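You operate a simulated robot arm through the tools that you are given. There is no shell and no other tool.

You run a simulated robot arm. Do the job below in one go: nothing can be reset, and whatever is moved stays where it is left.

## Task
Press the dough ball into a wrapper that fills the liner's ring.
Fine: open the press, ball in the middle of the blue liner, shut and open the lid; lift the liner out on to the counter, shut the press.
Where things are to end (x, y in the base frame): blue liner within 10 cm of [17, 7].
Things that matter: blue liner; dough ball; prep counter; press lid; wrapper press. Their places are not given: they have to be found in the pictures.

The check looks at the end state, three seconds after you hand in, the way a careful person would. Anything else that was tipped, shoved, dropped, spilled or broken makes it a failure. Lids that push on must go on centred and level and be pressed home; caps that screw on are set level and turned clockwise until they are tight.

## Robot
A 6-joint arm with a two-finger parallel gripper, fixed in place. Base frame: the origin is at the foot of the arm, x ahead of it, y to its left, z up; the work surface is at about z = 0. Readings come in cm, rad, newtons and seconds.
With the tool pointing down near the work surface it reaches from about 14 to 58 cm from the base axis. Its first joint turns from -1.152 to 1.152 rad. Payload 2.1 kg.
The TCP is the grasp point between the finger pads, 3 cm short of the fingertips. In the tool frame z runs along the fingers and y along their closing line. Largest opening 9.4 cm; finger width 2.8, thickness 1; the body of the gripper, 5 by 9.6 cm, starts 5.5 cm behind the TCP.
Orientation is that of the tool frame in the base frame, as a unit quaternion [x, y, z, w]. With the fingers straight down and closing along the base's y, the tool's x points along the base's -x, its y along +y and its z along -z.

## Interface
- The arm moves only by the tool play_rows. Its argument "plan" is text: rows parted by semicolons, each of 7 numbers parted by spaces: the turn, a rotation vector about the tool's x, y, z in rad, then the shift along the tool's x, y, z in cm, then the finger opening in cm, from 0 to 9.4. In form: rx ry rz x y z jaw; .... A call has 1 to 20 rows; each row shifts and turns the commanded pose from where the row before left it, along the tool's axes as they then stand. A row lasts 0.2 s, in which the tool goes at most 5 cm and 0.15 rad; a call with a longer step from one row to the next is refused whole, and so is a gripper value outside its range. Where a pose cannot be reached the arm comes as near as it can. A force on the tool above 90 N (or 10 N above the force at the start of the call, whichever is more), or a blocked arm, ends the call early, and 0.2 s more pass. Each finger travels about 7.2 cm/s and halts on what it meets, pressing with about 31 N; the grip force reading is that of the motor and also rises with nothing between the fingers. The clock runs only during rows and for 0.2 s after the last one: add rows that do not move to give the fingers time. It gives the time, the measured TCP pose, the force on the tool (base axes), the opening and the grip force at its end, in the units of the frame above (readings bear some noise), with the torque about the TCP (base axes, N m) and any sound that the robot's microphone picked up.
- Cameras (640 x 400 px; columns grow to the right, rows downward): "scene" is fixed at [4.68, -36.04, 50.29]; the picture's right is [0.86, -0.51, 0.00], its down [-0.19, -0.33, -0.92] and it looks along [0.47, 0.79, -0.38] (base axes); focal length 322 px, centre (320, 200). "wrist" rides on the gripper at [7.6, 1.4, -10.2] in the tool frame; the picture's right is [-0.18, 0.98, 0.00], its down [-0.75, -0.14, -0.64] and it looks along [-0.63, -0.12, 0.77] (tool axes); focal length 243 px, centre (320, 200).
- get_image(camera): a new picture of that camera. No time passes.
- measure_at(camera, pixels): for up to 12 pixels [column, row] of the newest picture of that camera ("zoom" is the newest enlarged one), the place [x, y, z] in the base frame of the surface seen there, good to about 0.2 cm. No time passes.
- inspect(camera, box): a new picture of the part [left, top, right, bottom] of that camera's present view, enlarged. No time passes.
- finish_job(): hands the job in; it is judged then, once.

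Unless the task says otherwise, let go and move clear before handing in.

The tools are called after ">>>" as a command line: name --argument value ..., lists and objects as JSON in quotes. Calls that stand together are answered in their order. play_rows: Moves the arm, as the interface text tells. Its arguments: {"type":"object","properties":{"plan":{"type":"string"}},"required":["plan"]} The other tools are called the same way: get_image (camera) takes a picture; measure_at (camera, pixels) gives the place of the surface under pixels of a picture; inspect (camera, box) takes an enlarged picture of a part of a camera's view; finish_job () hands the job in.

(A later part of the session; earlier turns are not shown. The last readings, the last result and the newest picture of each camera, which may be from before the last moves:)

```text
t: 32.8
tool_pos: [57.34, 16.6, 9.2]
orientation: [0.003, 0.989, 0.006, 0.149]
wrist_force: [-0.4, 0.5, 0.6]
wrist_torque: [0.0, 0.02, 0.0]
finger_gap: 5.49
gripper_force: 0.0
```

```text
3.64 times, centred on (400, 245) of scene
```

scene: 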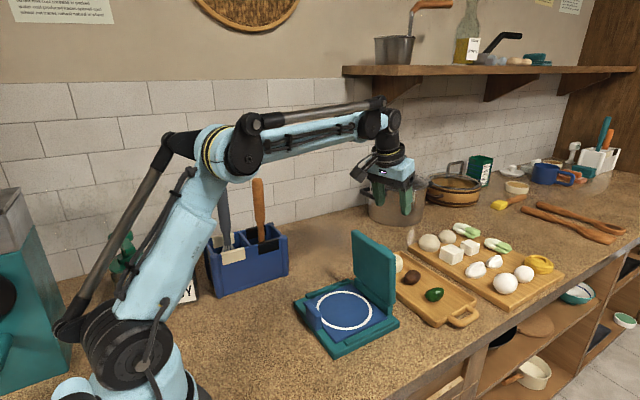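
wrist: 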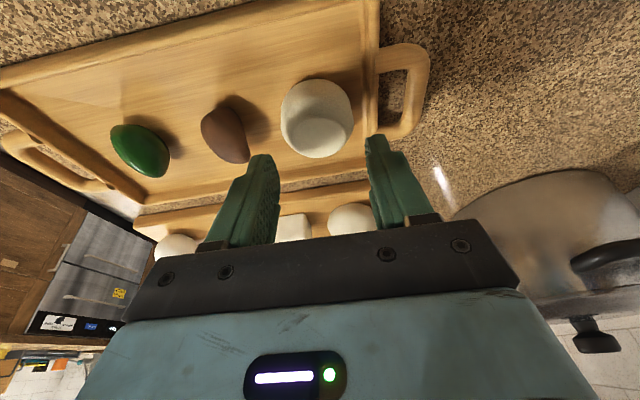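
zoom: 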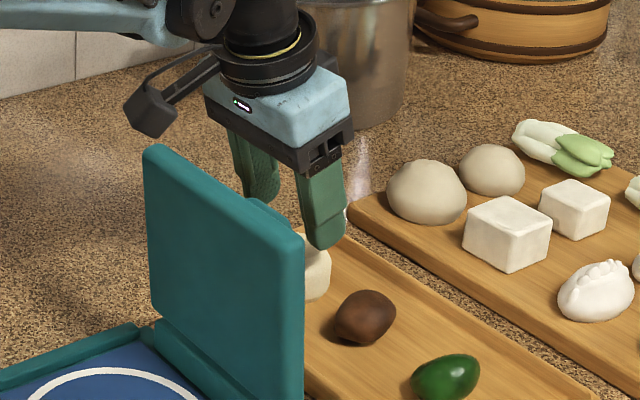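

>>> measure_at --camera "wrist" --pixels '[[316, 120], [284, 115], [352, 115], [300, 85], [316, 80], [318, 157], [340, 90], [372, 120], [370, 80], [366, 40], [380, 150], [268, 165]]'

```text
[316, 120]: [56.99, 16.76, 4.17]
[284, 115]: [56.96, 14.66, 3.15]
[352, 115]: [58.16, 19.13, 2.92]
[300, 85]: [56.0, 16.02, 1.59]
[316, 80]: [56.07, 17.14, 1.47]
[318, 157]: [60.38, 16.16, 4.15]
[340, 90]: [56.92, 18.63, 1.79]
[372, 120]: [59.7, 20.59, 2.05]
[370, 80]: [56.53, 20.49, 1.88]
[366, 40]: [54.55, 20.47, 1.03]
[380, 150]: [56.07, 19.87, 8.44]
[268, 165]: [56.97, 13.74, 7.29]
```

The ball spans y 14.5–19.2 and x 55.8–60.4, and the fingers (inner faces about 13.85 and 19.35) straddle it. I'll descend to TCP z≈5.3 so the tips stay above the tray rim, then close gently.

>>> play_rows --plan "0 0 0 0.29 0.03 0.93 5.5; 0 0 0 0.29 0.03 0.93 5.5; 0 0 0 0.29 0.03 0.93 5.5; 0 0 0 0.29 0.03 0.93 5.5; 0 0 0 0 0 0 5.5; 0 0 0 0 0 0 4.9; 0 0 0 0 0 0 4.6; 0 0 0 0 0 0 4.6"

>>> get_image --camera "wrist"

>>> inspect --camera "scene" --box '[330, 190, 470, 300]'

```text
t: 34.6
tool_pos: [57.33, 16.71, 5.39]
orientation: [0.003, 0.989, 0.004, 0.149]
wrist_force: [-0.4, 0.1, -0.4]
wrist_torque: [0.01, -0.02, -0.03]
finger_gap: 5.08
gripper_force: 30.9
```

```text
taken
```

wrist: 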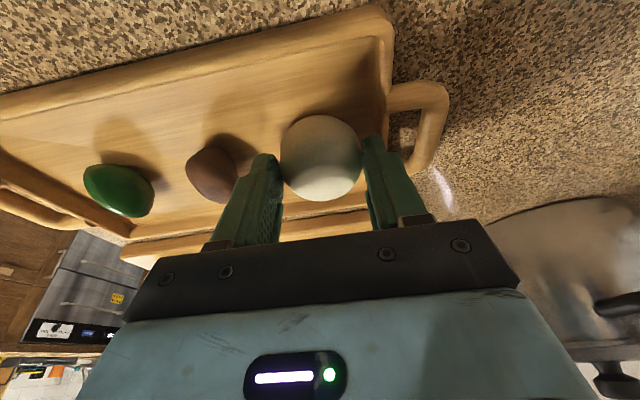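

```text
3.64 times, centred on (400, 245) of scene
```

zoom: 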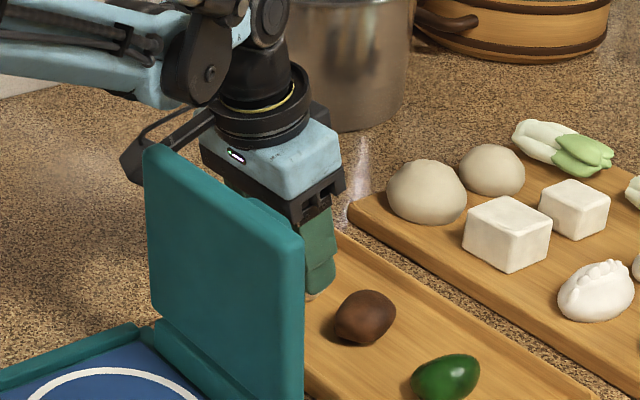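

The fingers closed on the ball at 5.08 cm, and in the wrist view it sits centred between the pads. I'll lift it slowly with a reduced grip and check that it comes along.

>>> play_rows --plan "0 0 0 -0.15 0 -0.48 4.8; 0 0 0 -0.15 0 -0.48 4.8; 0 0 0 -0.3 0 -0.95 4.8; 0 0 0 -0.3 0 -0.95 4.8; 0 0 0 -0.45 0 -1.43 4.8; 0 0 0 -0.45 0 -1.43 4.8; 0 0 0 0 0 0 4.8"

>>> get_image --camera "wrist"

>>> inspect --camera "scene" --box '[330, 190, 470, 300]'

```text
t: 36.2
tool_pos: [57.16, 16.62, 11.32]
orientation: [0.003, 0.989, 0.005, 0.148]
wrist_force: [-0.2, 0.2, 0.0]
wrist_torque: [0.0, -0.02, 0.03]
finger_gap: 5.09
gripper_force: 31.1
```

```text
taken
```

wrist: 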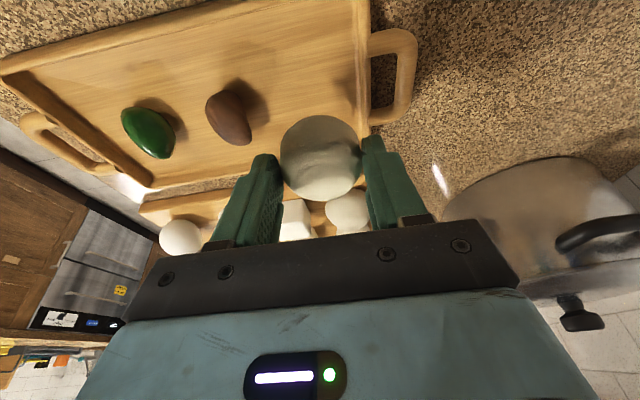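

```text
3.64 times, centred on (400, 245) of scene
```

zoom: 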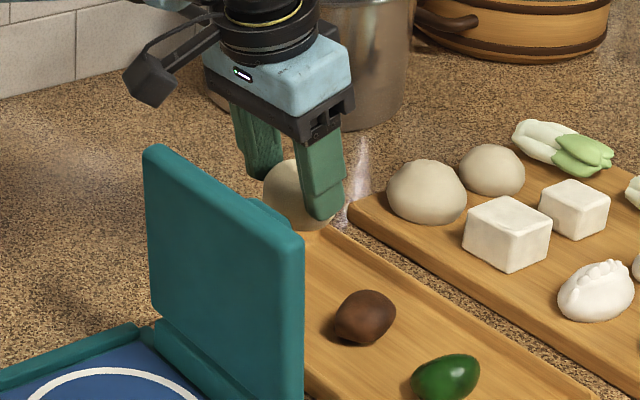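

The ball is held clear of the tray, and the brown and green items are undisturbed. I'll raise it above the lid's top edge (z≈17) and carry it over to the press.

>>> play_rows --plan "0 0 0 -0.256 -0.125 -1.69 4.8; 0 0 0 -0.256 -0.125 -1.69 4.8; 0 0 0 -0.256 -0.125 -1.69 4.8; 0 0 0 -0.256 -0.125 -1.69 4.8; 0 0 0 -0.256 -0.125 -1.69 4.8; 0 0 0 -0.256 -0.125 -1.69 4.8; 0 0 0 -0.256 -0.125 -1.69 4.8; 0 0 0 -0.256 -0.125 -1.69 4.8; 0 0 0 1.72 -0.73 -0.527 4.8; 0 0 0 1.72 -0.73 -0.527 4.8; 0 0 0 1.72 -0.73 -0.527 4.8; 0 0 0 1.72 -0.73 -0.527 4.8; 0 0 0 1.72 -0.73 -0.527 4.8; 0 0 0 1.72 -0.73 -0.527 4.8; 0 0 0 1.72 -0.73 -0.527 4.8; 0 0 0 1.72 -0.73 -0.527 4.8; 0 0 0 1.72 -0.73 -0.527 4.8; 0 0 0 1.72 -0.73 -0.527 4.8; 0 0 0 0 0 0 4.8"

>>> get_image --camera "wrist"

>>> get_image --camera "scene"

```text
t: 40.2
tool_pos: [37.3, 8.27, 24.63]
orientation: [0.004, 0.989, 0.004, 0.149]
wrist_force: [0.4, 0.3, -1.1]
wrist_torque: [-0.03, 0.01, -0.03]
finger_gap: 5.08
gripper_force: 30.9
```

```text
taken
```

wrist: 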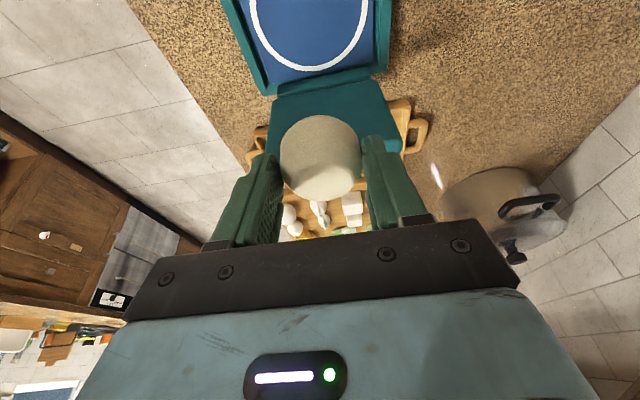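

```text
taken
```

scene: 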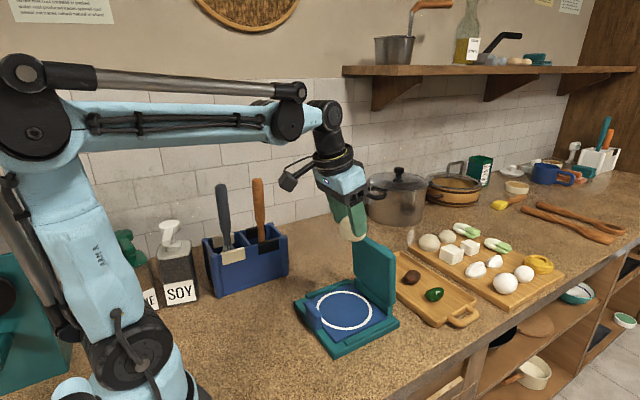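

The ball is above the press with the liner's ring visible below. I'll enlarge the ring and measure points around it to find its centre accurately.

>>> inspect --camera "scene" --box '[290, 280, 402, 355]'

```text
5.33 times, centred on (346, 318) of scene
```

zoom: 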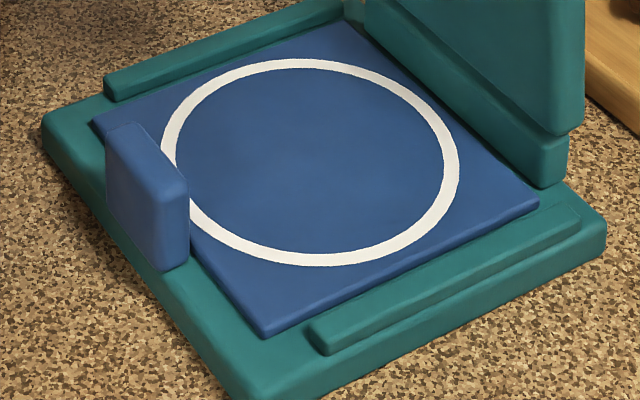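

>>> measure_at --camera "zoom" --pixels '[[452, 172], [436, 125], [380, 82], [310, 65], [236, 74], [190, 104], [170, 142], [195, 215], [245, 246], [315, 260], [390, 244], [433, 215]]'

>>> measure_at --camera "zoom" --pixels '[[96, 122], [264, 334], [536, 205], [360, 25], [48, 130], [250, 390], [600, 225], [115, 135], [178, 182], [555, 165], [128, 80], [330, 330]]'

```text
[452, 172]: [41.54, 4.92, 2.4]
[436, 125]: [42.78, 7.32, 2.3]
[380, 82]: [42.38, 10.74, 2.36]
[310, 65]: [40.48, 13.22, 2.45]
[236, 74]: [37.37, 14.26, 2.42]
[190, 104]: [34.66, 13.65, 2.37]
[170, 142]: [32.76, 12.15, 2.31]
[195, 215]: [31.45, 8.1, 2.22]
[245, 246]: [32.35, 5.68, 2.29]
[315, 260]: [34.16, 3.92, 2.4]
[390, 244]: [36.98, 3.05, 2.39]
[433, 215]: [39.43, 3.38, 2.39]
```

```text
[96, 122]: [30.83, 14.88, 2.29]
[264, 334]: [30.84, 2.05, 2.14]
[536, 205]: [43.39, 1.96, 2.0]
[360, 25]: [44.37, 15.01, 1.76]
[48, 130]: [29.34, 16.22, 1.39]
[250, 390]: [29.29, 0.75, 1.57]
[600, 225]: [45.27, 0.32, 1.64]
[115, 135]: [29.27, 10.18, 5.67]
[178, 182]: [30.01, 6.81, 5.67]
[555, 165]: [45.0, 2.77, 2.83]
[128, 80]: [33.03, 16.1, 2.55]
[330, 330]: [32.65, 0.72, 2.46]
```

Fitting the points gives a ring centre of about (37.2, 8.6) and a radius of about 5.65. The ball hangs about 0.77 cm ahead of the TCP at this tilt, so I'll lower toward TCP (36.4, 8.6) and keep the tilt so it lands flat.

>>> play_rows --plan "0 0 0 0.568 0.037 1.52 4.8; 0 0 0 0.568 0.037 1.52 4.8; 0 0 0 0.568 0.037 1.52 4.8; 0 0 0 0.568 0.037 1.52 4.8; 0 0 0 0.568 0.037 1.52 4.8; 0 0 0 0.568 0.037 1.52 4.8; 0 0 0 0.568 0.037 1.52 4.8; 0 0 0 0.568 0.037 1.52 4.8; 0 0 0 0.568 0.037 1.52 4.8; 0 0 0 0 0 0 4.8"

>>> inspect --camera "scene" --box '[290, 240, 410, 360]'

>>> get_image --camera "wrist"

```text
t: 42.4
tool_pos: [36.42, 8.86, 10.17]
orientation: [0.004, 0.989, 0.005, 0.148]
wrist_force: [-0.9, 0.3, -0.3]
wrist_torque: [-0.04, -0.01, -0.05]
finger_gap: 5.06
gripper_force: 30.7
```

```text
3.33 times, centred on (350, 300) of scene
```

zoom: 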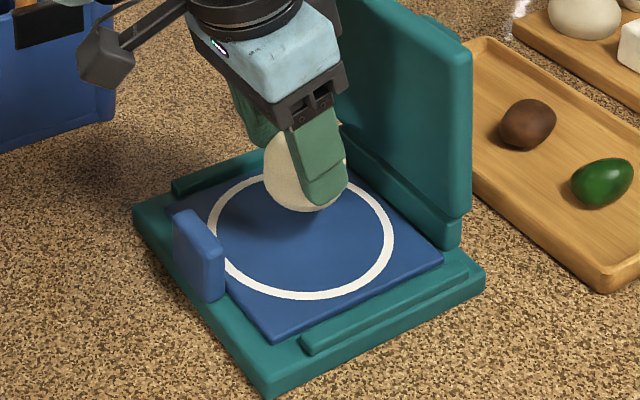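

```text
taken
```

wrist: 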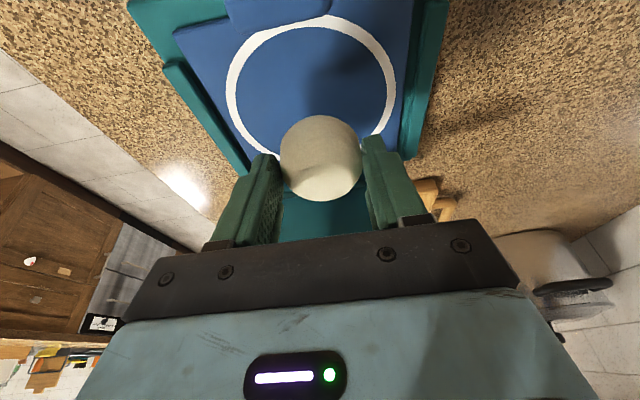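

TCP y reads 8.86, so I'll nudge about 0.2 toward −y while lowering the ball to just above the liner.

>>> play_rows --plan "0 0 0 0.19 -0.06 0.62 4.8; 0 0 0 0.19 -0.06 0.62 4.8; 0 0 0 0.19 -0.06 0.62 4.8; 0 0 0 0.19 -0.06 0.62 4.8; 0 0 0 0 0 0 4.8"

>>> inspect --camera "scene" --box '[290, 240, 410, 360]'

>>> get_image --camera "wrist"

```text
t: 43.6
tool_pos: [36.36, 8.69, 7.56]
orientation: [0.004, 0.989, 0.005, 0.149]
wrist_force: [-0.4, 0.5, -0.5]
wrist_torque: [0.0, 0.02, 0.01]
finger_gap: 5.08
gripper_force: 31.3
```

```text
3.33 times, centred on (350, 300) of scene
```

zoom: 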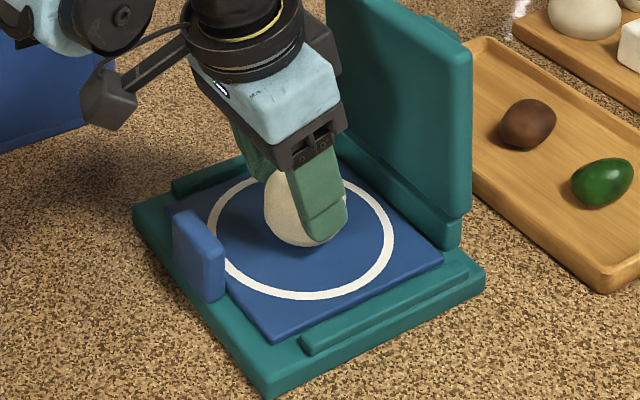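

```text
taken
```

wrist: 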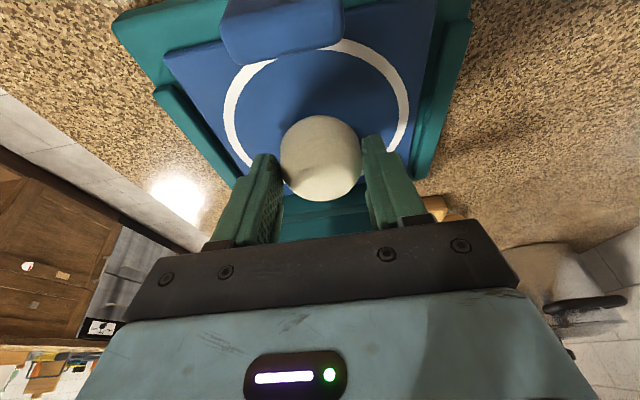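

The ball is just above the liner, inside the ring. I'll measure its visible outline to confirm its centre and its height above the liner before letting go.

>>> measure_at --camera "wrist" --pixels '[[283, 160], [360, 160], [320, 119], [322, 199], [320, 160], [300, 130], [340, 130]]'

>>> measure_at --camera "zoom" --pixels '[[268, 205], [278, 180], [295, 244], [280, 235], [320, 245], [285, 210], [270, 220]]'

```text
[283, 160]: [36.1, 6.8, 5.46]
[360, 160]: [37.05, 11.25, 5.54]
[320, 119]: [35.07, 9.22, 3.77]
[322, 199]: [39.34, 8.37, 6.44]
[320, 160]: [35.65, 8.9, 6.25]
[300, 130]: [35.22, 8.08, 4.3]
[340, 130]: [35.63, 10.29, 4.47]
```

```text
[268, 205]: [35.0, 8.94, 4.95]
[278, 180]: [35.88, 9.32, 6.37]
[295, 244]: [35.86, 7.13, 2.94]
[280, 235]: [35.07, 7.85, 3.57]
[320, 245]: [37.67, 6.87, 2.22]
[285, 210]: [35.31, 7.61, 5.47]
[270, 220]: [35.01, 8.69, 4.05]
```

The ball centre is near (37.2, 8.7) and its bottom about 0.5 cm above the liner. I'll lower 0.4 cm, open slowly, and back off along the tool axis.

>>> play_rows --plan "0 0 0 0.06 -0.03 0.19 4.8; 0 0 0 0.06 -0.03 0.19 4.8; 0 0 0 0 0 0 4.8; 0 0 0 0 0 0 5.1; 0 0 0 0 0 0 5.5; 0 0 0 0 0 0 6; 0 0 0 0 0 0 6.6; 0 0 0 0 0 0 6.6; 0 0 0 0 0 -0.8 6.6; 0 0 0 0 0 -1.5 6.6; 0 0 0 0 0 -2 6.6; 0 0 0 0 0 -2 6.6; 0 0 0 0 0 -2 6.6; 0 0 0 0 0 0 6.6"

>>> inspect --camera "scene" --box '[290, 240, 410, 360]'

>>> get_image --camera "wrist"

```text
t: 46.6
tool_pos: [33.95, 8.57, 15.22]
orientation: [0.004, 0.989, 0.005, 0.148]
wrist_force: [-0.8, 0.0, 0.6]
wrist_torque: [-0.02, 0.02, -0.03]
finger_gap: 6.61
gripper_force: 0.0
```

```text
3.33 times, centred on (350, 300) of scene
```

zoom: 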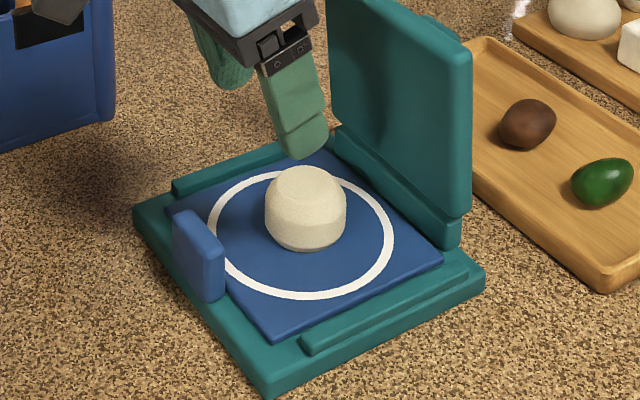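

```text
taken
```

wrist: 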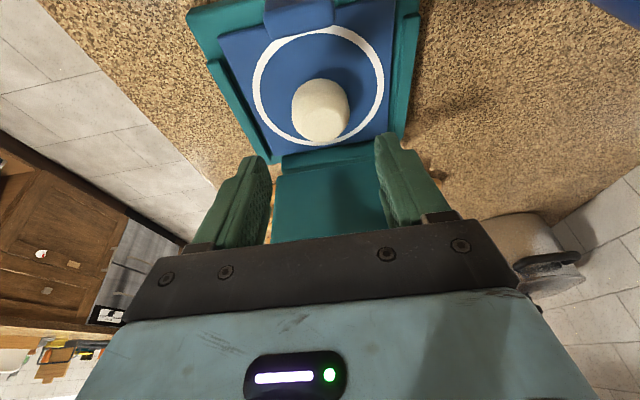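

The ball sits upright inside the ring. I'll measure its edges against the ring centre (37.2, 8.6).

>>> measure_at --camera "zoom" --pixels '[[305, 180], [268, 210], [343, 205], [305, 245], [275, 230], [335, 235], [290, 172], [325, 175], [305, 215], [262, 235], [305, 256], [350, 225]]'

>>> measure_at --camera "wrist" --pixels '[[320, 105], [294, 110], [346, 110], [318, 80], [325, 138], [300, 90], [338, 90]]'

```text
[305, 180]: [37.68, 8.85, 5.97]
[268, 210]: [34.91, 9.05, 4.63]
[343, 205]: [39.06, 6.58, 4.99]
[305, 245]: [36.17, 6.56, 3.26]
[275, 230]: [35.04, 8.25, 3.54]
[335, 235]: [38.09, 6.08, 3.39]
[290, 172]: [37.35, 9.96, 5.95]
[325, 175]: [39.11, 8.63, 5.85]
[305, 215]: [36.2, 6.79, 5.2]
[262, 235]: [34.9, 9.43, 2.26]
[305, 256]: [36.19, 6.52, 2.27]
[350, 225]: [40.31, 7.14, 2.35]
```

```text
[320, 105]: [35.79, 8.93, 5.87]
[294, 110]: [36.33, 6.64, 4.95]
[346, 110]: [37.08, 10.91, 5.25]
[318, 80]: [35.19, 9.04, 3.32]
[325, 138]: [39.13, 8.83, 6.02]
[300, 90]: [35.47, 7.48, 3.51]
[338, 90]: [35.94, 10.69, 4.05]
```

The ball is centred at about (37.35, 8.65), within 0.2 cm of the ring centre. Next I'll close the lid, so I'll go up and over to the far side and come down onto the knob.

>>> play_rows --plan "0 0 0 -0.54 0 -1.75 6.2; 0 0 0 -0.54 0 -1.75 6.2; 0 0 0 -0.54 0 -1.75 6.2; 0 0 0 -0.54 0 -1.75 6.2; 0 0 0 -0.54 0 -1.75 6.2; 0 0 0 -0.54 0 -1.75 6.2; 0 0.1 0 0 0 0 6.2; 0 0.1 0 0 0 0 6.2; 0 0.1 0 0 0 0 6.2; 0 0.1 0 0 0 0 6.2; 0 0 0 -1.716 0 -0.05 6.2; 0 0 0 -1.716 0 -0.05 6.2; 0 0 0 -1.716 0 -0.05 6.2; 0 0 0 -1.716 0 -0.05 6.2; 0 0 0 -1.716 0 -0.05 6.2; 0 0 0 -1.716 0 -0.05 6.2; 0 0 0 -1.716 0 -0.05 6.2; 0 0 0 -1.716 0 -0.05 6.2; 0 0 0 0 0 0 6.2"

>>> get_image --camera "wrist"

>>> get_image --camera "scene"

```text
t: 50.6
tool_pos: [47.75, 8.22, 25.12]
orientation: [0.003, 0.999, 0.006, -0.051]
wrist_force: [0.1, 0.1, -0.6]
wrist_torque: [-0.04, -0.02, 0.0]
finger_gap: 6.18
gripper_force: 0.2
```

```text
taken
```

wrist: 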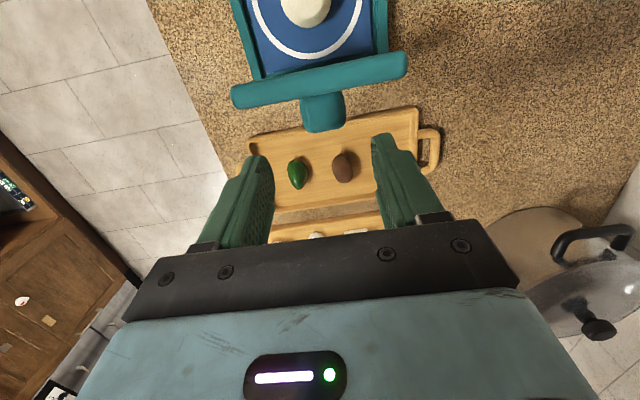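

```text
taken
```

scene: 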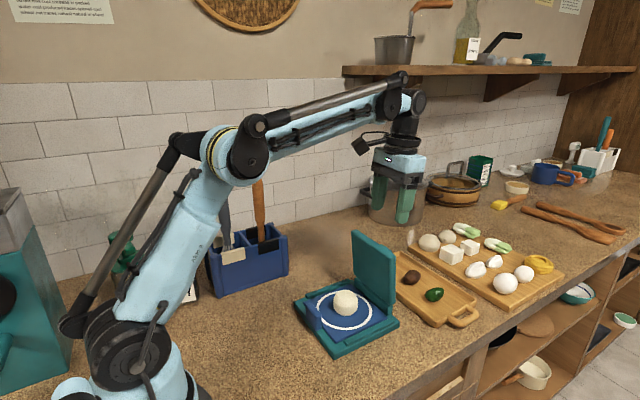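

From here the knob shows at (322,112), sticking out toward +x from the upright lid. I'll measure it so I can come down centred on it.

>>> measure_at --camera "wrist" --pixels '[[322, 105], [306, 102], [341, 96], [308, 127], [342, 123], [322, 127], [304, 115], [343, 108], [240, 98], [400, 70], [320, 80], [320, 92]]'

```text
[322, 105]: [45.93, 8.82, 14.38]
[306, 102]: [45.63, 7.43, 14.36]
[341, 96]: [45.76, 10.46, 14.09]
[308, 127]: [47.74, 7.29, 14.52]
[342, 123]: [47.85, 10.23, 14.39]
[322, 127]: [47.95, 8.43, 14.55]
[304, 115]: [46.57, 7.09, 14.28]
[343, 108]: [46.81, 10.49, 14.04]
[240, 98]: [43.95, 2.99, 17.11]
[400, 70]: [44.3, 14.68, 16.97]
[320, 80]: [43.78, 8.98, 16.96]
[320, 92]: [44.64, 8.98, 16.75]
```

The knob is centred at y≈8.8, with x 45–48.3 and z 12.3–14.4. I'll descend so the fingers straddle it, then grip.

>>> play_rows --plan "0 0 0 -0.093 0.08 1.426 6.2; 0 0 0 -0.093 0.08 1.426 6.2; 0 0 0 -0.093 0.08 1.426 6.2; 0 0 0 -0.093 0.08 1.426 6.2; 0 0 0 -0.093 0.08 1.426 6.2; 0 0 0 -0.093 0.08 1.426 6.2; 0 0 0 -0.093 0.08 1.426 6.2; 0 0 0 0 0 0 6.2; 0 0 0 0 0 0 4.5; 0 0 0 0 0 0 2.5; 0 0 0 0 0 0 2.5; 0 0 0 0 0 0 2.5"

>>> inspect --camera "scene" --box '[290, 200, 430, 360]'

>>> get_image --camera "wrist"

```text
t: 53.2
tool_pos: [47.37, 9.11, 15.26]
orientation: [0.003, 0.999, 0.005, -0.051]
wrist_force: [2.6, -6.7, 1.4]
wrist_torque: [0.03, -0.27, -0.12]
finger_gap: 4.36
gripper_force: 31.2
```

```text
2.50 times, centred on (360, 280) of scene
```

zoom: 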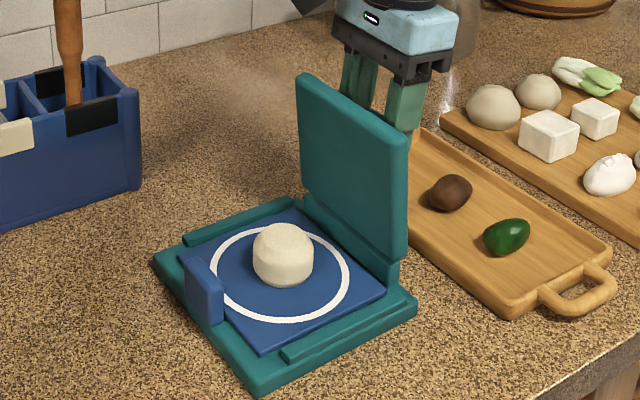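

```text
taken
```

wrist: 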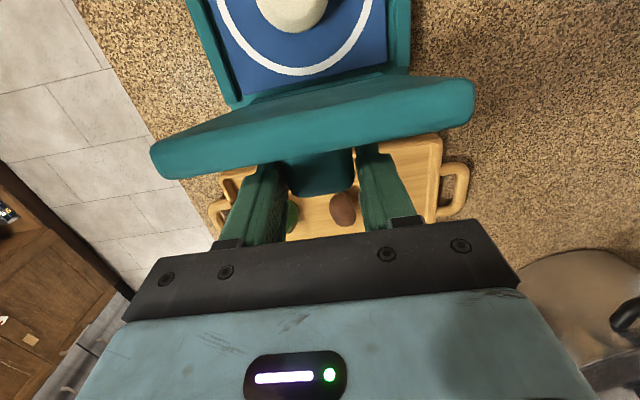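

The knob is gripped at 4.36 cm with a small side load. I'll start swinging the lid back toward closed about the hinge, easing slightly toward −y.

>>> play_rows --plan "0 -0.08 0 0.903 -0.07 -0.17 2.5; 0 -0.08 0 0.903 -0.07 -0.17 2.5; 0 -0.08 0 0.903 -0.07 -0.17 2.5; 0 -0.08 0 0.903 0 -0.17 2.5; 0 0 0 0 0 0 2.5"

>>> inspect --camera "scene" --box '[290, 200, 430, 360]'

```text
t: 54.4
tool_pos: [43.58, 8.8, 15.62]
orientation: [0.004, 0.994, 0.003, 0.109]
wrist_force: [-2.1, -2.1, 0.5]
wrist_torque: [-0.96, 0.32, 0.15]
finger_gap: 4.03
gripper_force: 30.8
```

```text
2.50 times, centred on (360, 280) of scene
```

zoom: 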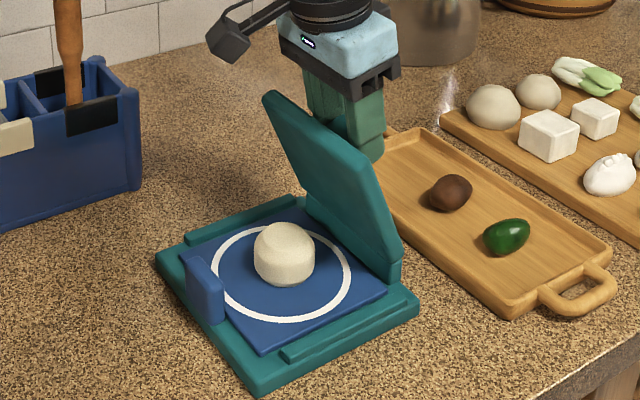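

The lid is coming down at about 72°, with small forces and the base steady. I'll continue four more steps.

>>> play_rows --plan "0 -0.08 0 0.897 0 -0.156 2.5; 0 -0.08 0 0.897 0 -0.156 2.5; 0 -0.08 0 0.897 0 -0.156 2.5; 0 -0.08 0 0.897 0 -0.156 2.5; 0 0 0 0 0 0 2.5"

>>> inspect --camera "scene" --box '[290, 200, 430, 360]'

```text
t: 55.6
tool_pos: [40.14, 8.79, 15.13]
orientation: [0.003, 0.964, 0.005, 0.266]
wrist_force: [-1.8, -1.1, -13.5]
wrist_torque: [-0.83, 0.79, -0.03]
finger_gap: 3.99
gripper_force: 31.3
```

```text
2.50 times, centred on (360, 280) of scene
```

zoom: 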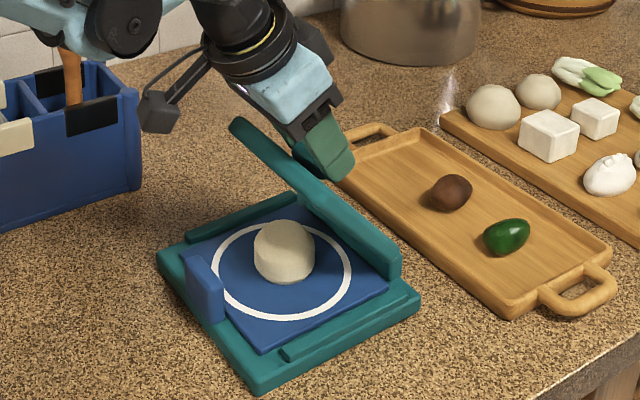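

I'm now pulling up about 13 N, so the arc is slightly high. I'll ease down 0.3 cm so the base sits flat, then check.

>>> play_rows --plan "0 0 0 0.077 0 0.13 2.5; 0 0 0 0.077 0 0.13 2.5; 0 0 0 0 0 0 2.5"

>>> inspect --camera "scene" --box '[290, 200, 430, 360]'

```text
t: 56.4
tool_pos: [40.15, 8.94, 14.81]
orientation: [0.004, 0.964, 0.004, 0.266]
wrist_force: [1.0, -4.0, -12.3]
wrist_torque: [-0.64, 0.33, 0.27]
finger_gap: 3.99
gripper_force: 31.2
```

```text
2.50 times, centred on (360, 280) of scene
```

zoom: 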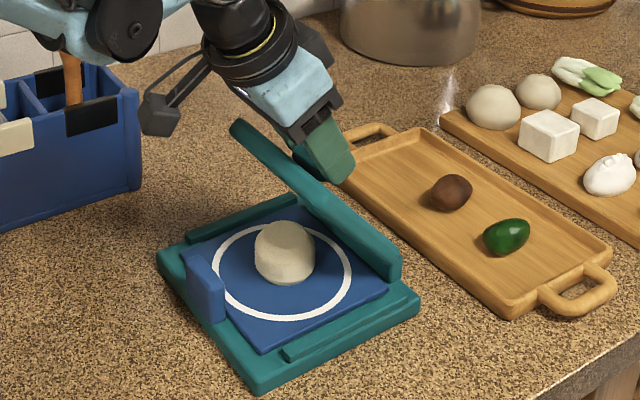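

>>> measure_at --camera "zoom" --pixels '[[162, 252], [256, 380], [412, 298], [417, 305], [350, 325], [300, 350], [395, 285], [255, 265], [312, 265], [285, 290], [300, 200], [240, 125]]'

```text
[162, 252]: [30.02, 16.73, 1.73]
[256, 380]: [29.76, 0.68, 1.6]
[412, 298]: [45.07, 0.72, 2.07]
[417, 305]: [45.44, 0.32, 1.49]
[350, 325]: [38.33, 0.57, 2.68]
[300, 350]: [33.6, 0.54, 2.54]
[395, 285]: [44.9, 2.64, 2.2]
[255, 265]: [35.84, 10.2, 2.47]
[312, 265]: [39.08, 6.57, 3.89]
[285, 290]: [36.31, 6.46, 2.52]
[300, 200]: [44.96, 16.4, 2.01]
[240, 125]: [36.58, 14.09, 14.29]
```

The far edge of the base is still about 0.3 cm up (z 2.07 against 1.75). I'll lower another 0.35 cm and recheck the force.

>>> play_rows --plan "0 0 0 0.09 -0.05 0.15 2.5; 0 0 0 0.09 -0.05 0.15 2.5; 0 0 0 0 0 0 2.5"

>>> inspect --camera "scene" --box '[290, 200, 430, 360]'

```text
t: 57.2
tool_pos: [40.11, 8.94, 14.43]
orientation: [0.004, 0.964, 0.005, 0.267]
wrist_force: [0.3, 5.4, -2.8]
wrist_torque: [-0.74, 0.0, -0.01]
finger_gap: 3.99
gripper_force: 31.5
```

```text
2.50 times, centred on (360, 280) of scene
```

zoom: 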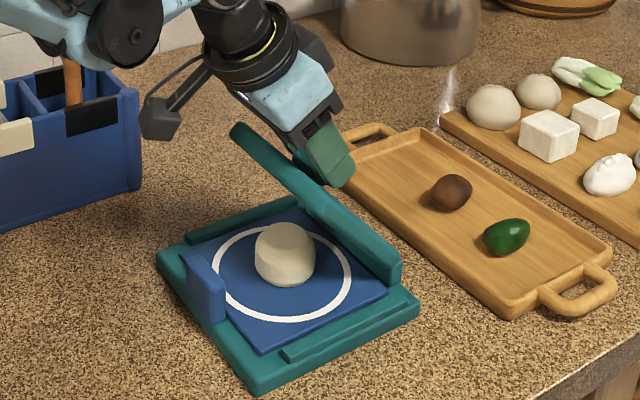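

The force is near zero and the base is flat again, with the lid at about 0.9 rad. I'll release, tilt the tool back around the knob, and regrip for the next stroke.

>>> play_rows --plan "0 0 0 0 0 0 4.5; 0 0 0 0 0 0 6; 0 0 0 0 0 0 6; 0 0.094 0 -0.179 0 0 6; 0 0.094 0 -0.179 0 0 6; 0 0.094 0 -0.179 0 0 6; 0 0.094 0 -0.179 0 0 6; 0 0.094 0 -0.179 0 0 6; 0 0.094 0 -0.179 0 0 6; 0 0.094 0 -0.179 0 0 6; 0 0.094 0 -0.179 0 0 6; 0 0 0 0 0 0 6"

>>> inspect --camera "scene" --box '[290, 200, 430, 360]'

>>> get_image --camera "wrist"

```text
t: 59.8
tool_pos: [41.43, 8.73, 14.68]
orientation: [0.002, 0.994, 0.006, -0.108]
wrist_force: [0.2, -0.2, -0.3]
wrist_torque: [0.01, -0.01, 0.01]
finger_gap: 6.0
gripper_force: 0.0
```

```text
2.50 times, centred on (360, 280) of scene
```

zoom: 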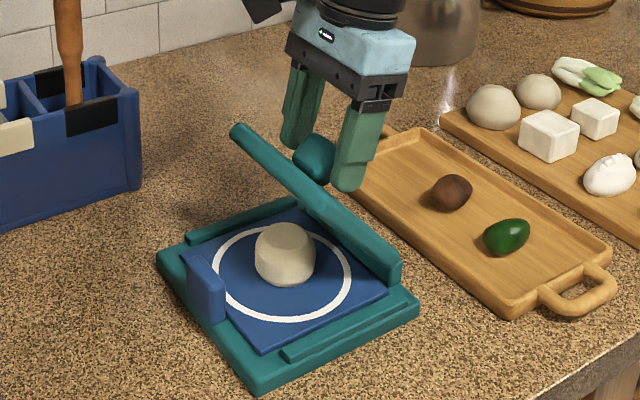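

```text
taken
```

wrist: 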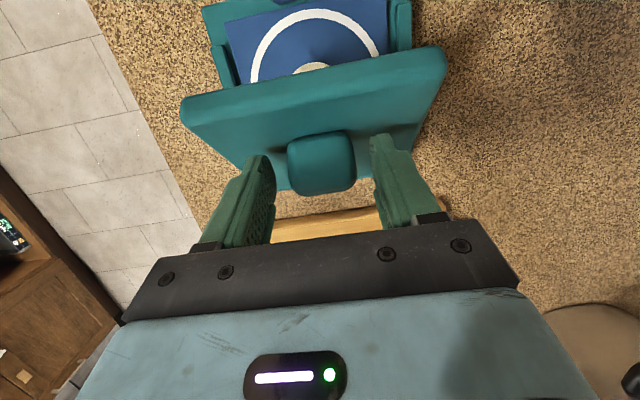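

The fingers straddle the knob again, centred at (322,165). The small drifts so far fit a hinge nearer x≈44.4, so I'll use that for the next closing stroke, stopping before the lid meets the dough.

>>> play_rows --plan "0 0 0 0 0 0 4.5; 0 0 0 0 0 0 2.5; 0 0 0 0 0 0 2.5; 0 -0.08 0 0.76 0 0.428 2.5; 0 -0.08 0 0.76 0 0.428 2.5; 0 -0.08 0 0.76 0 0.428 2.5; 0 0 0 0 0 0 2.5"

>>> inspect --camera "scene" --box '[290, 200, 430, 360]'

```text
t: 61.4
tool_pos: [38.91, 8.72, 13.76]
orientation: [0.003, 1.0, 0.004, 0.012]
wrist_force: [-3.1, -0.7, -0.9]
wrist_torque: [-0.82, 0.87, -0.09]
finger_gap: 4.0
gripper_force: 31.4
```

```text
2.50 times, centred on (360, 280) of scene
```

zoom: 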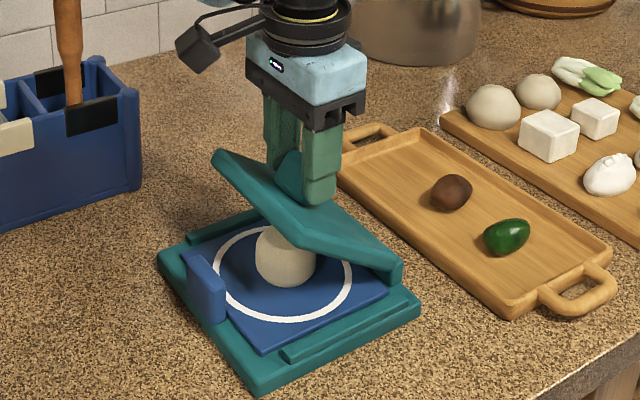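

The lid is down to about 0.6 rad with forces near zero, and it is about to meet the dough. I'll continue in small steps and watch the force build.

>>> play_rows --plan "0 -0.08 0 0.767 0 0.435 2.5; 0 -0.08 0 0.767 0 0.435 2.5; 0 0 0 0 0 0 2.5"

>>> inspect --camera "scene" --box '[290, 200, 430, 360]'

```text
t: 62.2
tool_pos: [37.57, 8.74, 12.81]
orientation: [0.003, 0.996, 0.005, 0.094]
wrist_force: [3.5, 0.8, -0.9]
wrist_torque: [-0.71, 0.36, 0.27]
finger_gap: 4.0
gripper_force: 31.0
```

```text
2.50 times, centred on (360, 280) of scene
```

zoom: 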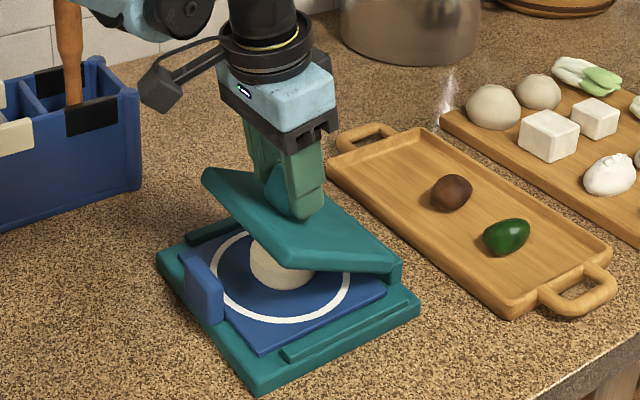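

The lid is just reaching the ball at about 0.49 rad, and the forces are still small. I'll keep pressing along the arc.

>>> play_rows --plan "0 -0.06 0 0.58 0 0.315 2.5; 0 -0.06 0 0.58 0 0.315 2.5; 0 -0.06 0 0.58 0 0.315 2.5; 0 0 0 0 0 0 2.5"

>>> inspect --camera "scene" --box '[290, 200, 430, 360]'

```text
t: 63.2
tool_pos: [36.1, 8.78, 11.54]
orientation: [0.003, 0.983, 0.005, 0.181]
wrist_force: [0.8, -2.7, -0.2]
wrist_torque: [-0.8, 0.84, 0.12]
finger_gap: 4.01
gripper_force: 30.9
```

```text
2.50 times, centred on (360, 280) of scene
```

zoom: 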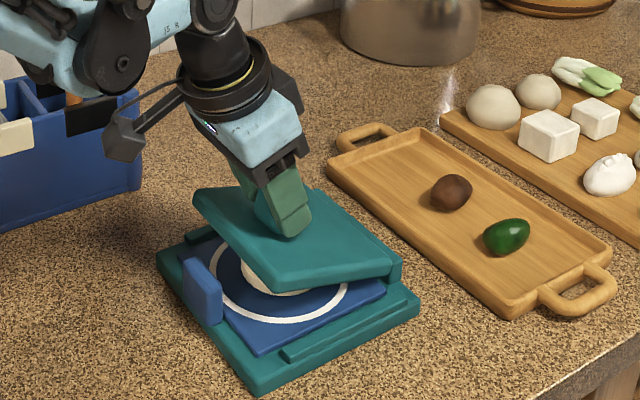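

The dough is visibly spreading under the lid, at about 0.31 rad, with low force. I'll continue down toward fully closed.

>>> play_rows --plan "0 -0.06 0 0.583 0 0.317 2.5; 0 -0.06 0 0.583 0 0.317 2.5; 0 -0.06 0 0.583 0 0.317 2.5; 0 0 0 0 0 0 2.5"

>>> inspect --camera "scene" --box '[290, 200, 430, 360]'

```text
t: 64.2
tool_pos: [34.91, 8.92, 9.81]
orientation: [0.002, 0.963, 0.005, 0.269]
wrist_force: [1.7, -1.9, 0.6]
wrist_torque: [-0.85, 0.94, 0.23]
finger_gap: 3.95
gripper_force: 30.4
```

```text
2.50 times, centred on (360, 280) of scene
```

zoom: 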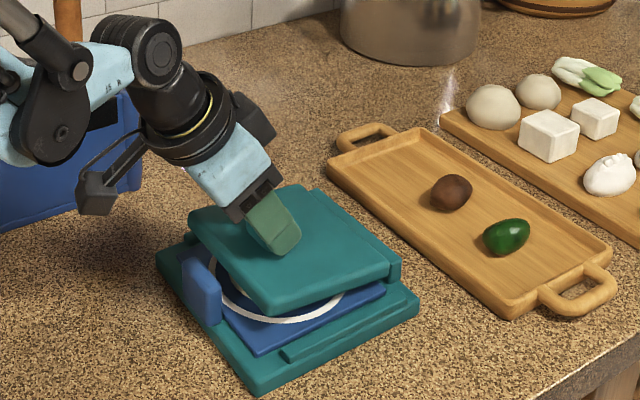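

The lid is nearly shut at about 0.13 rad. I'll take the last small steps and let the force rise as it seats.

>>> play_rows --plan "0 -0.05 0 0.48 0 0.265 2.5; 0 -0.05 0 0.48 0 0.265 2.5; 0 -0.04 0 0.385 0 0.21 2.5; 0 0 0 0 0 0 2.5"

>>> inspect --camera "scene" --box '[290, 240, 410, 350]'

```text
t: 65.2
tool_pos: [34.37, 8.85, 8.61]
orientation: [0.003, 0.941, 0.005, 0.338]
wrist_force: [-1.0, -2.3, 17.0]
wrist_torque: [-0.78, 0.04, 0.15]
finger_gap: 3.98
gripper_force: 31.1
```

```text
3.64 times, centred on (350, 295) of scene
```

zoom: 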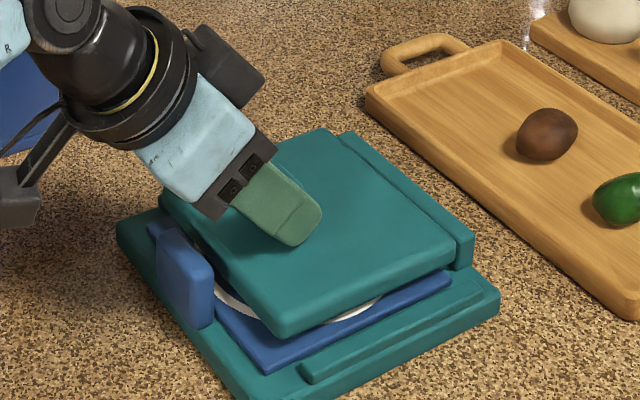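

The reaction is now 17 N upward, so the lid is bearing on the dough or its stop. I'll measure the lid top to see how close it is to the closed height of 4.8.

>>> measure_at --camera "zoom" --pixels '[[175, 200], [285, 322], [300, 315], [440, 245], [330, 140], [400, 220], [250, 290], [128, 225], [240, 390], [490, 290], [460, 250], [200, 240]]'

```text
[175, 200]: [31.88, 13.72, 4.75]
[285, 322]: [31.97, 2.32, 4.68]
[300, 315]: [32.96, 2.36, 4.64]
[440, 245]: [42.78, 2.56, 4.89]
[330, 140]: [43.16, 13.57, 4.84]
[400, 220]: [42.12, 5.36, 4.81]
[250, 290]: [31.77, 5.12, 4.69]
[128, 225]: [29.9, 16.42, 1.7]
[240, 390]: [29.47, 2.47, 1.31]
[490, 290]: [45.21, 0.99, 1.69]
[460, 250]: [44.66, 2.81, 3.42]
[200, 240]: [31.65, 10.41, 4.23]
```

The lid top reads 4.65–4.9 all over, so it is level and closed. I'll press down firmly and briefly to make sure the wrapper is fully flattened.

>>> play_rows --plan "0 0 0 0.08 0 0.1 2.5; 0 0 0 0.08 0 0.1 2.5; 0 0 0 0.08 0 0.1 2.5; 0 0 0 0 0 0 2.5; 0 0 0 0 0 0 2.5"

```text
t: 66.4
tool_pos: [34.29, 8.98, 8.31]
orientation: [0.003, 0.941, 0.005, 0.338]
wrist_force: [-4.9, 0.0, 42.6]
wrist_torque: [-1.41, -0.37, 0.35]
finger_gap: 4.0
gripper_force: 31.1
```

The press is taking 43 N. I'll push slightly further to about 65 N, hold, and then ease off.

>>> play_rows --plan "0 0 0 0.08 0 0.1 2.5; 0 0 0 0.08 0 0.1 2.5; 0 0 0 0 0 0 2.5; 0 0 0 0 0 0 2.5"

>>> inspect --camera "scene" --box '[290, 240, 410, 350]'

```text
t: 66.9
tool_pos: [34.23, 8.86, 8.16]
orientation: [0.0, 0.94, 0.004, 0.342]
wrist_force: [-16.9, 2.4, 42.9]
wrist_torque: [-1.64, 0.34, 0.02]
finger_gap: 3.99
gripper_force: 30.8
stopped in row 2: the force on the tool passed its limit at 101 N (the readings are from after the stop); the commanded pose is now the measured one
```

```text
3.64 times, centred on (350, 295) of scene
```

zoom: 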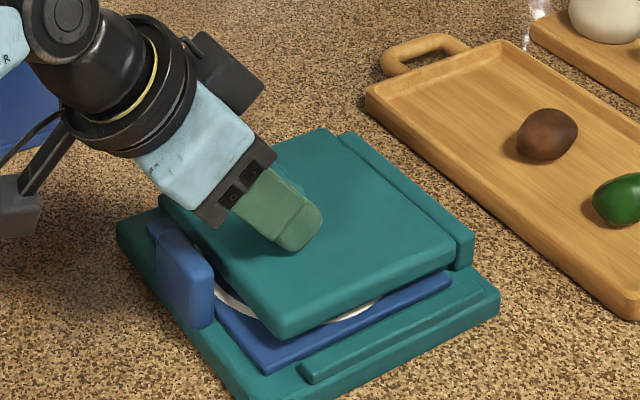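

The press peaked at 101 N, which is ample pressing force, and the lid is still level. I'll ease off and begin opening it again with the same grip, turning about the hinge.

>>> play_rows --plan "0 0 0 -0.1 0 -0.12 2.5; 0 0 0 -0.1 0 -0.12 2.5; 0 0.08 0 -0.787 0 -0.385 2.5; 0 0.08 0 -0.787 0 -0.385 2.5; 0 0.08 0 -0.787 0 -0.385 2.5; 0 0 0 0 0 0 2.5"

>>> inspect --camera "scene" --box '[290, 200, 430, 360]'

```text
t: 68.3
tool_pos: [35.53, 8.82, 10.72]
orientation: [0.002, 0.974, 0.006, 0.225]
wrist_force: [4.8, 1.7, 0.6]
wrist_torque: [-0.77, -0.28, 0.55]
finger_gap: 4.01
gripper_force: 31.0
```

```text
2.50 times, centred on (360, 280) of scene
```

zoom: 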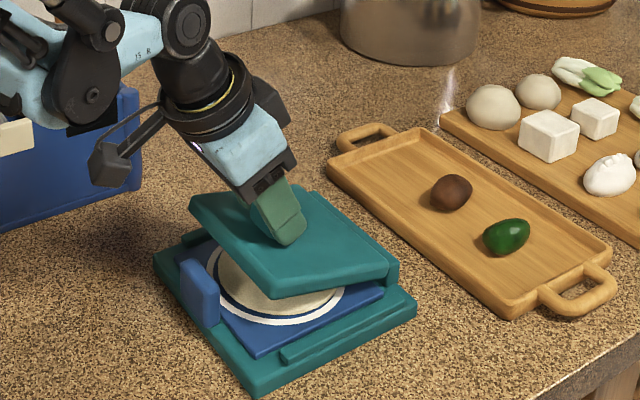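

The dough is now a flat wrapper filling most of the ring. I'll continue opening the lid along the arc.

>>> play_rows --plan "0 0.08 0 -0.785 0 -0.40 2.5; 0 0.08 0 -0.785 0 -0.40 2.5; 0 0.08 0 -0.785 0 -0.40 2.5; 0 0.08 0 -0.785 0 -0.40 2.5; 0 0 0 0 0 0 2.5"

>>> inspect --camera "scene" --box '[290, 200, 430, 360]'

```text
t: 69.5
tool_pos: [38.07, 8.74, 13.24]
orientation: [0.001, 0.998, 0.005, 0.066]
wrist_force: [4.2, 1.1, -0.3]
wrist_torque: [-0.66, 0.08, 0.3]
finger_gap: 3.97
gripper_force: 31.3
```

```text
2.50 times, centred on (360, 280) of scene
```

zoom: 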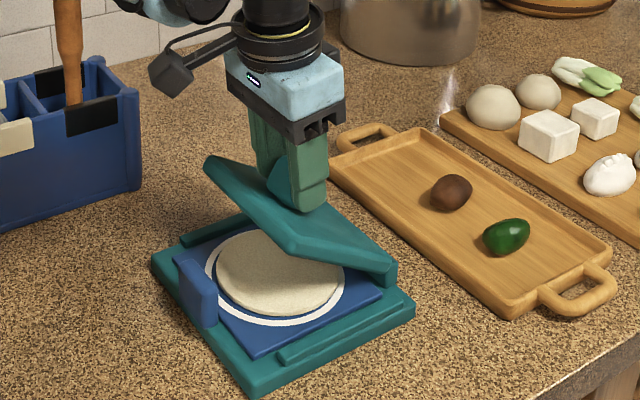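

The wrapper now shows as a disc inside the ring, though I can see a thin blue margin on one side. I'll open further for a clear look before deciding whether it needs another press.

>>> play_rows --plan "0 0.08 0 -0.785 0 -0.40 2.5; 0 0.08 0 -0.785 0 -0.40 2.5; 0 0.08 0 -0.785 0 -0.40 2.5; 0 0.08 0 -0.785 0 -0.40 2.5; 0 0 0 0 0 0 2.5"

>>> inspect --camera "scene" --box '[290, 200, 430, 360]'

>>> inspect --camera "scene" --box '[290, 270, 402, 355]'

```text
t: 70.7
tool_pos: [41.1, 8.87, 14.92]
orientation: [0.002, 0.996, 0.006, -0.093]
wrist_force: [2.8, 0.1, 0.9]
wrist_torque: [-0.58, -0.04, 0.1]
finger_gap: 4.01
gripper_force: 30.8
```

```text
2.50 times, centred on (360, 280) of scene
```

zoom: 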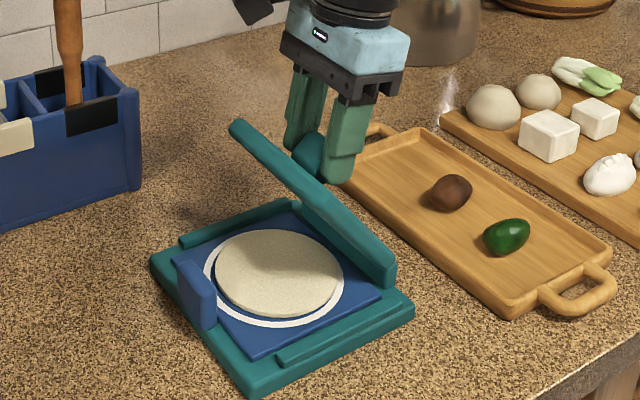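

```text
4.71 times, centred on (346, 312) of scene
```

zoom: 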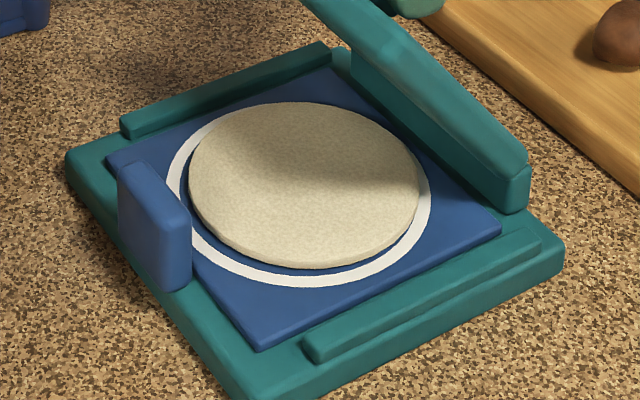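

The wrapper is a thick disc that covers the ring on the far side and leaves a small blue gap on the near side. I'll measure its edges and the ring to judge size and centring.

>>> measure_at --camera "zoom" --pixels '[[192, 190], [418, 180], [300, 106], [300, 264], [215, 240], [395, 235], [210, 125], [400, 130], [176, 170], [295, 278], [425, 205], [345, 276]]'

>>> measure_at --camera "zoom" --pixels '[[305, 180], [220, 262], [250, 273], [380, 262], [185, 150], [203, 130], [110, 158], [260, 346], [498, 225], [70, 165], [560, 245], [235, 395]]'

```text
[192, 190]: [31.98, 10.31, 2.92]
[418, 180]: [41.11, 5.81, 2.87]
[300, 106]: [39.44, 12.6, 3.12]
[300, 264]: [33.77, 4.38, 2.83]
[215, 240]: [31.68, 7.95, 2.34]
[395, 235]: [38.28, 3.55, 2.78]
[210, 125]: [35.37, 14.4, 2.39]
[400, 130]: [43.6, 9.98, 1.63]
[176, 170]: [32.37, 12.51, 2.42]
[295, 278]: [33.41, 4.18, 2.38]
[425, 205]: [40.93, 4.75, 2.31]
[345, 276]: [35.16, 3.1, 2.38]
```

```text
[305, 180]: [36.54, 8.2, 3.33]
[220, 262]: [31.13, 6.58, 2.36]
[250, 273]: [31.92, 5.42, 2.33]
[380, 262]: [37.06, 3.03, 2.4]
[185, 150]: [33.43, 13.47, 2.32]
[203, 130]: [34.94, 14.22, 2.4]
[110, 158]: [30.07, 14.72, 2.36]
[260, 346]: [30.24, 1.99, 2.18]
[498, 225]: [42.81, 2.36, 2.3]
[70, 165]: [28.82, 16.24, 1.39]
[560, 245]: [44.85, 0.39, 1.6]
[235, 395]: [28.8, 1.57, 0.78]
```

The wrapper is centred within about 0.2 cm of the ring, with a radius of about 5.1–5.2 against roughly 5.4–5.9 for the white line. I'll finish opening the lid to see it from above. First, two more steps on this grip.

>>> play_rows --plan "0 0.08 0 -0.79 0 -0.40 2.5; 0 0.08 0 -0.79 0 -0.40 2.5; 0 0 0 0 0 0 2.5; 0 0 0 0 0 0 4.5; 0 0 0 0 0 0 6; 0 0 0 0 0 0 6"

>>> inspect --camera "scene" --box '[290, 200, 430, 360]'

>>> get_image --camera "wrist"

```text
t: 72.1
tool_pos: [42.88, 8.8, 15.39]
orientation: [0.001, 0.985, 0.005, -0.172]
wrist_force: [-0.6, 0.0, 0.7]
wrist_torque: [0.02, -0.02, 0.03]
finger_gap: 6.01
gripper_force: 0.1
```

```text
2.50 times, centred on (360, 280) of scene
```

zoom: 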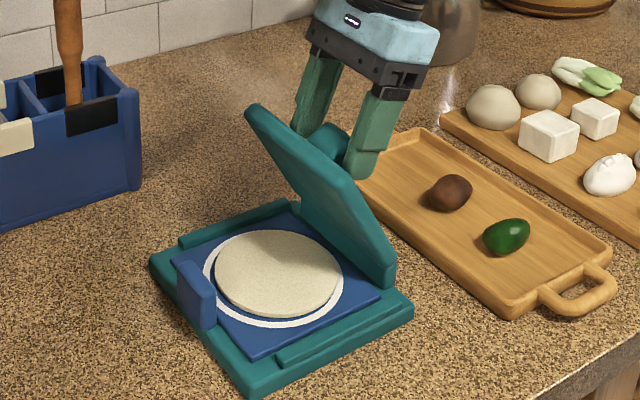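

```text
taken
```

wrist: 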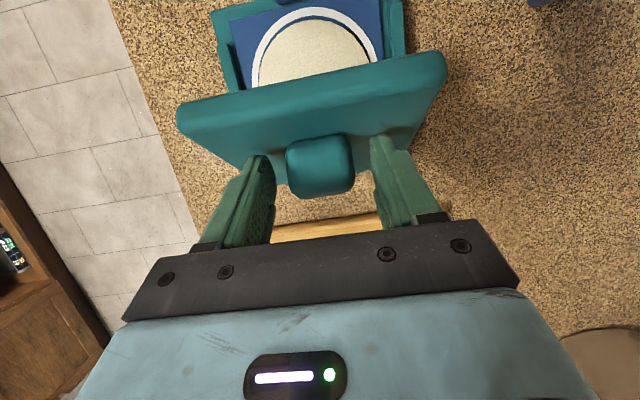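

The wrist view gives a nearly top-down look at the near half of the wrapper at about (315,45). I'll enlarge it.

>>> inspect --camera "wrist" --box '[210, 0, 420, 100]'

```text
3.05 times, centred on (315, 50) of wrist
```

zoom: 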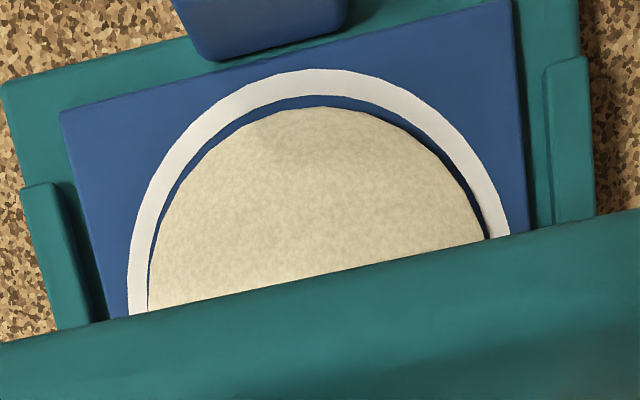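

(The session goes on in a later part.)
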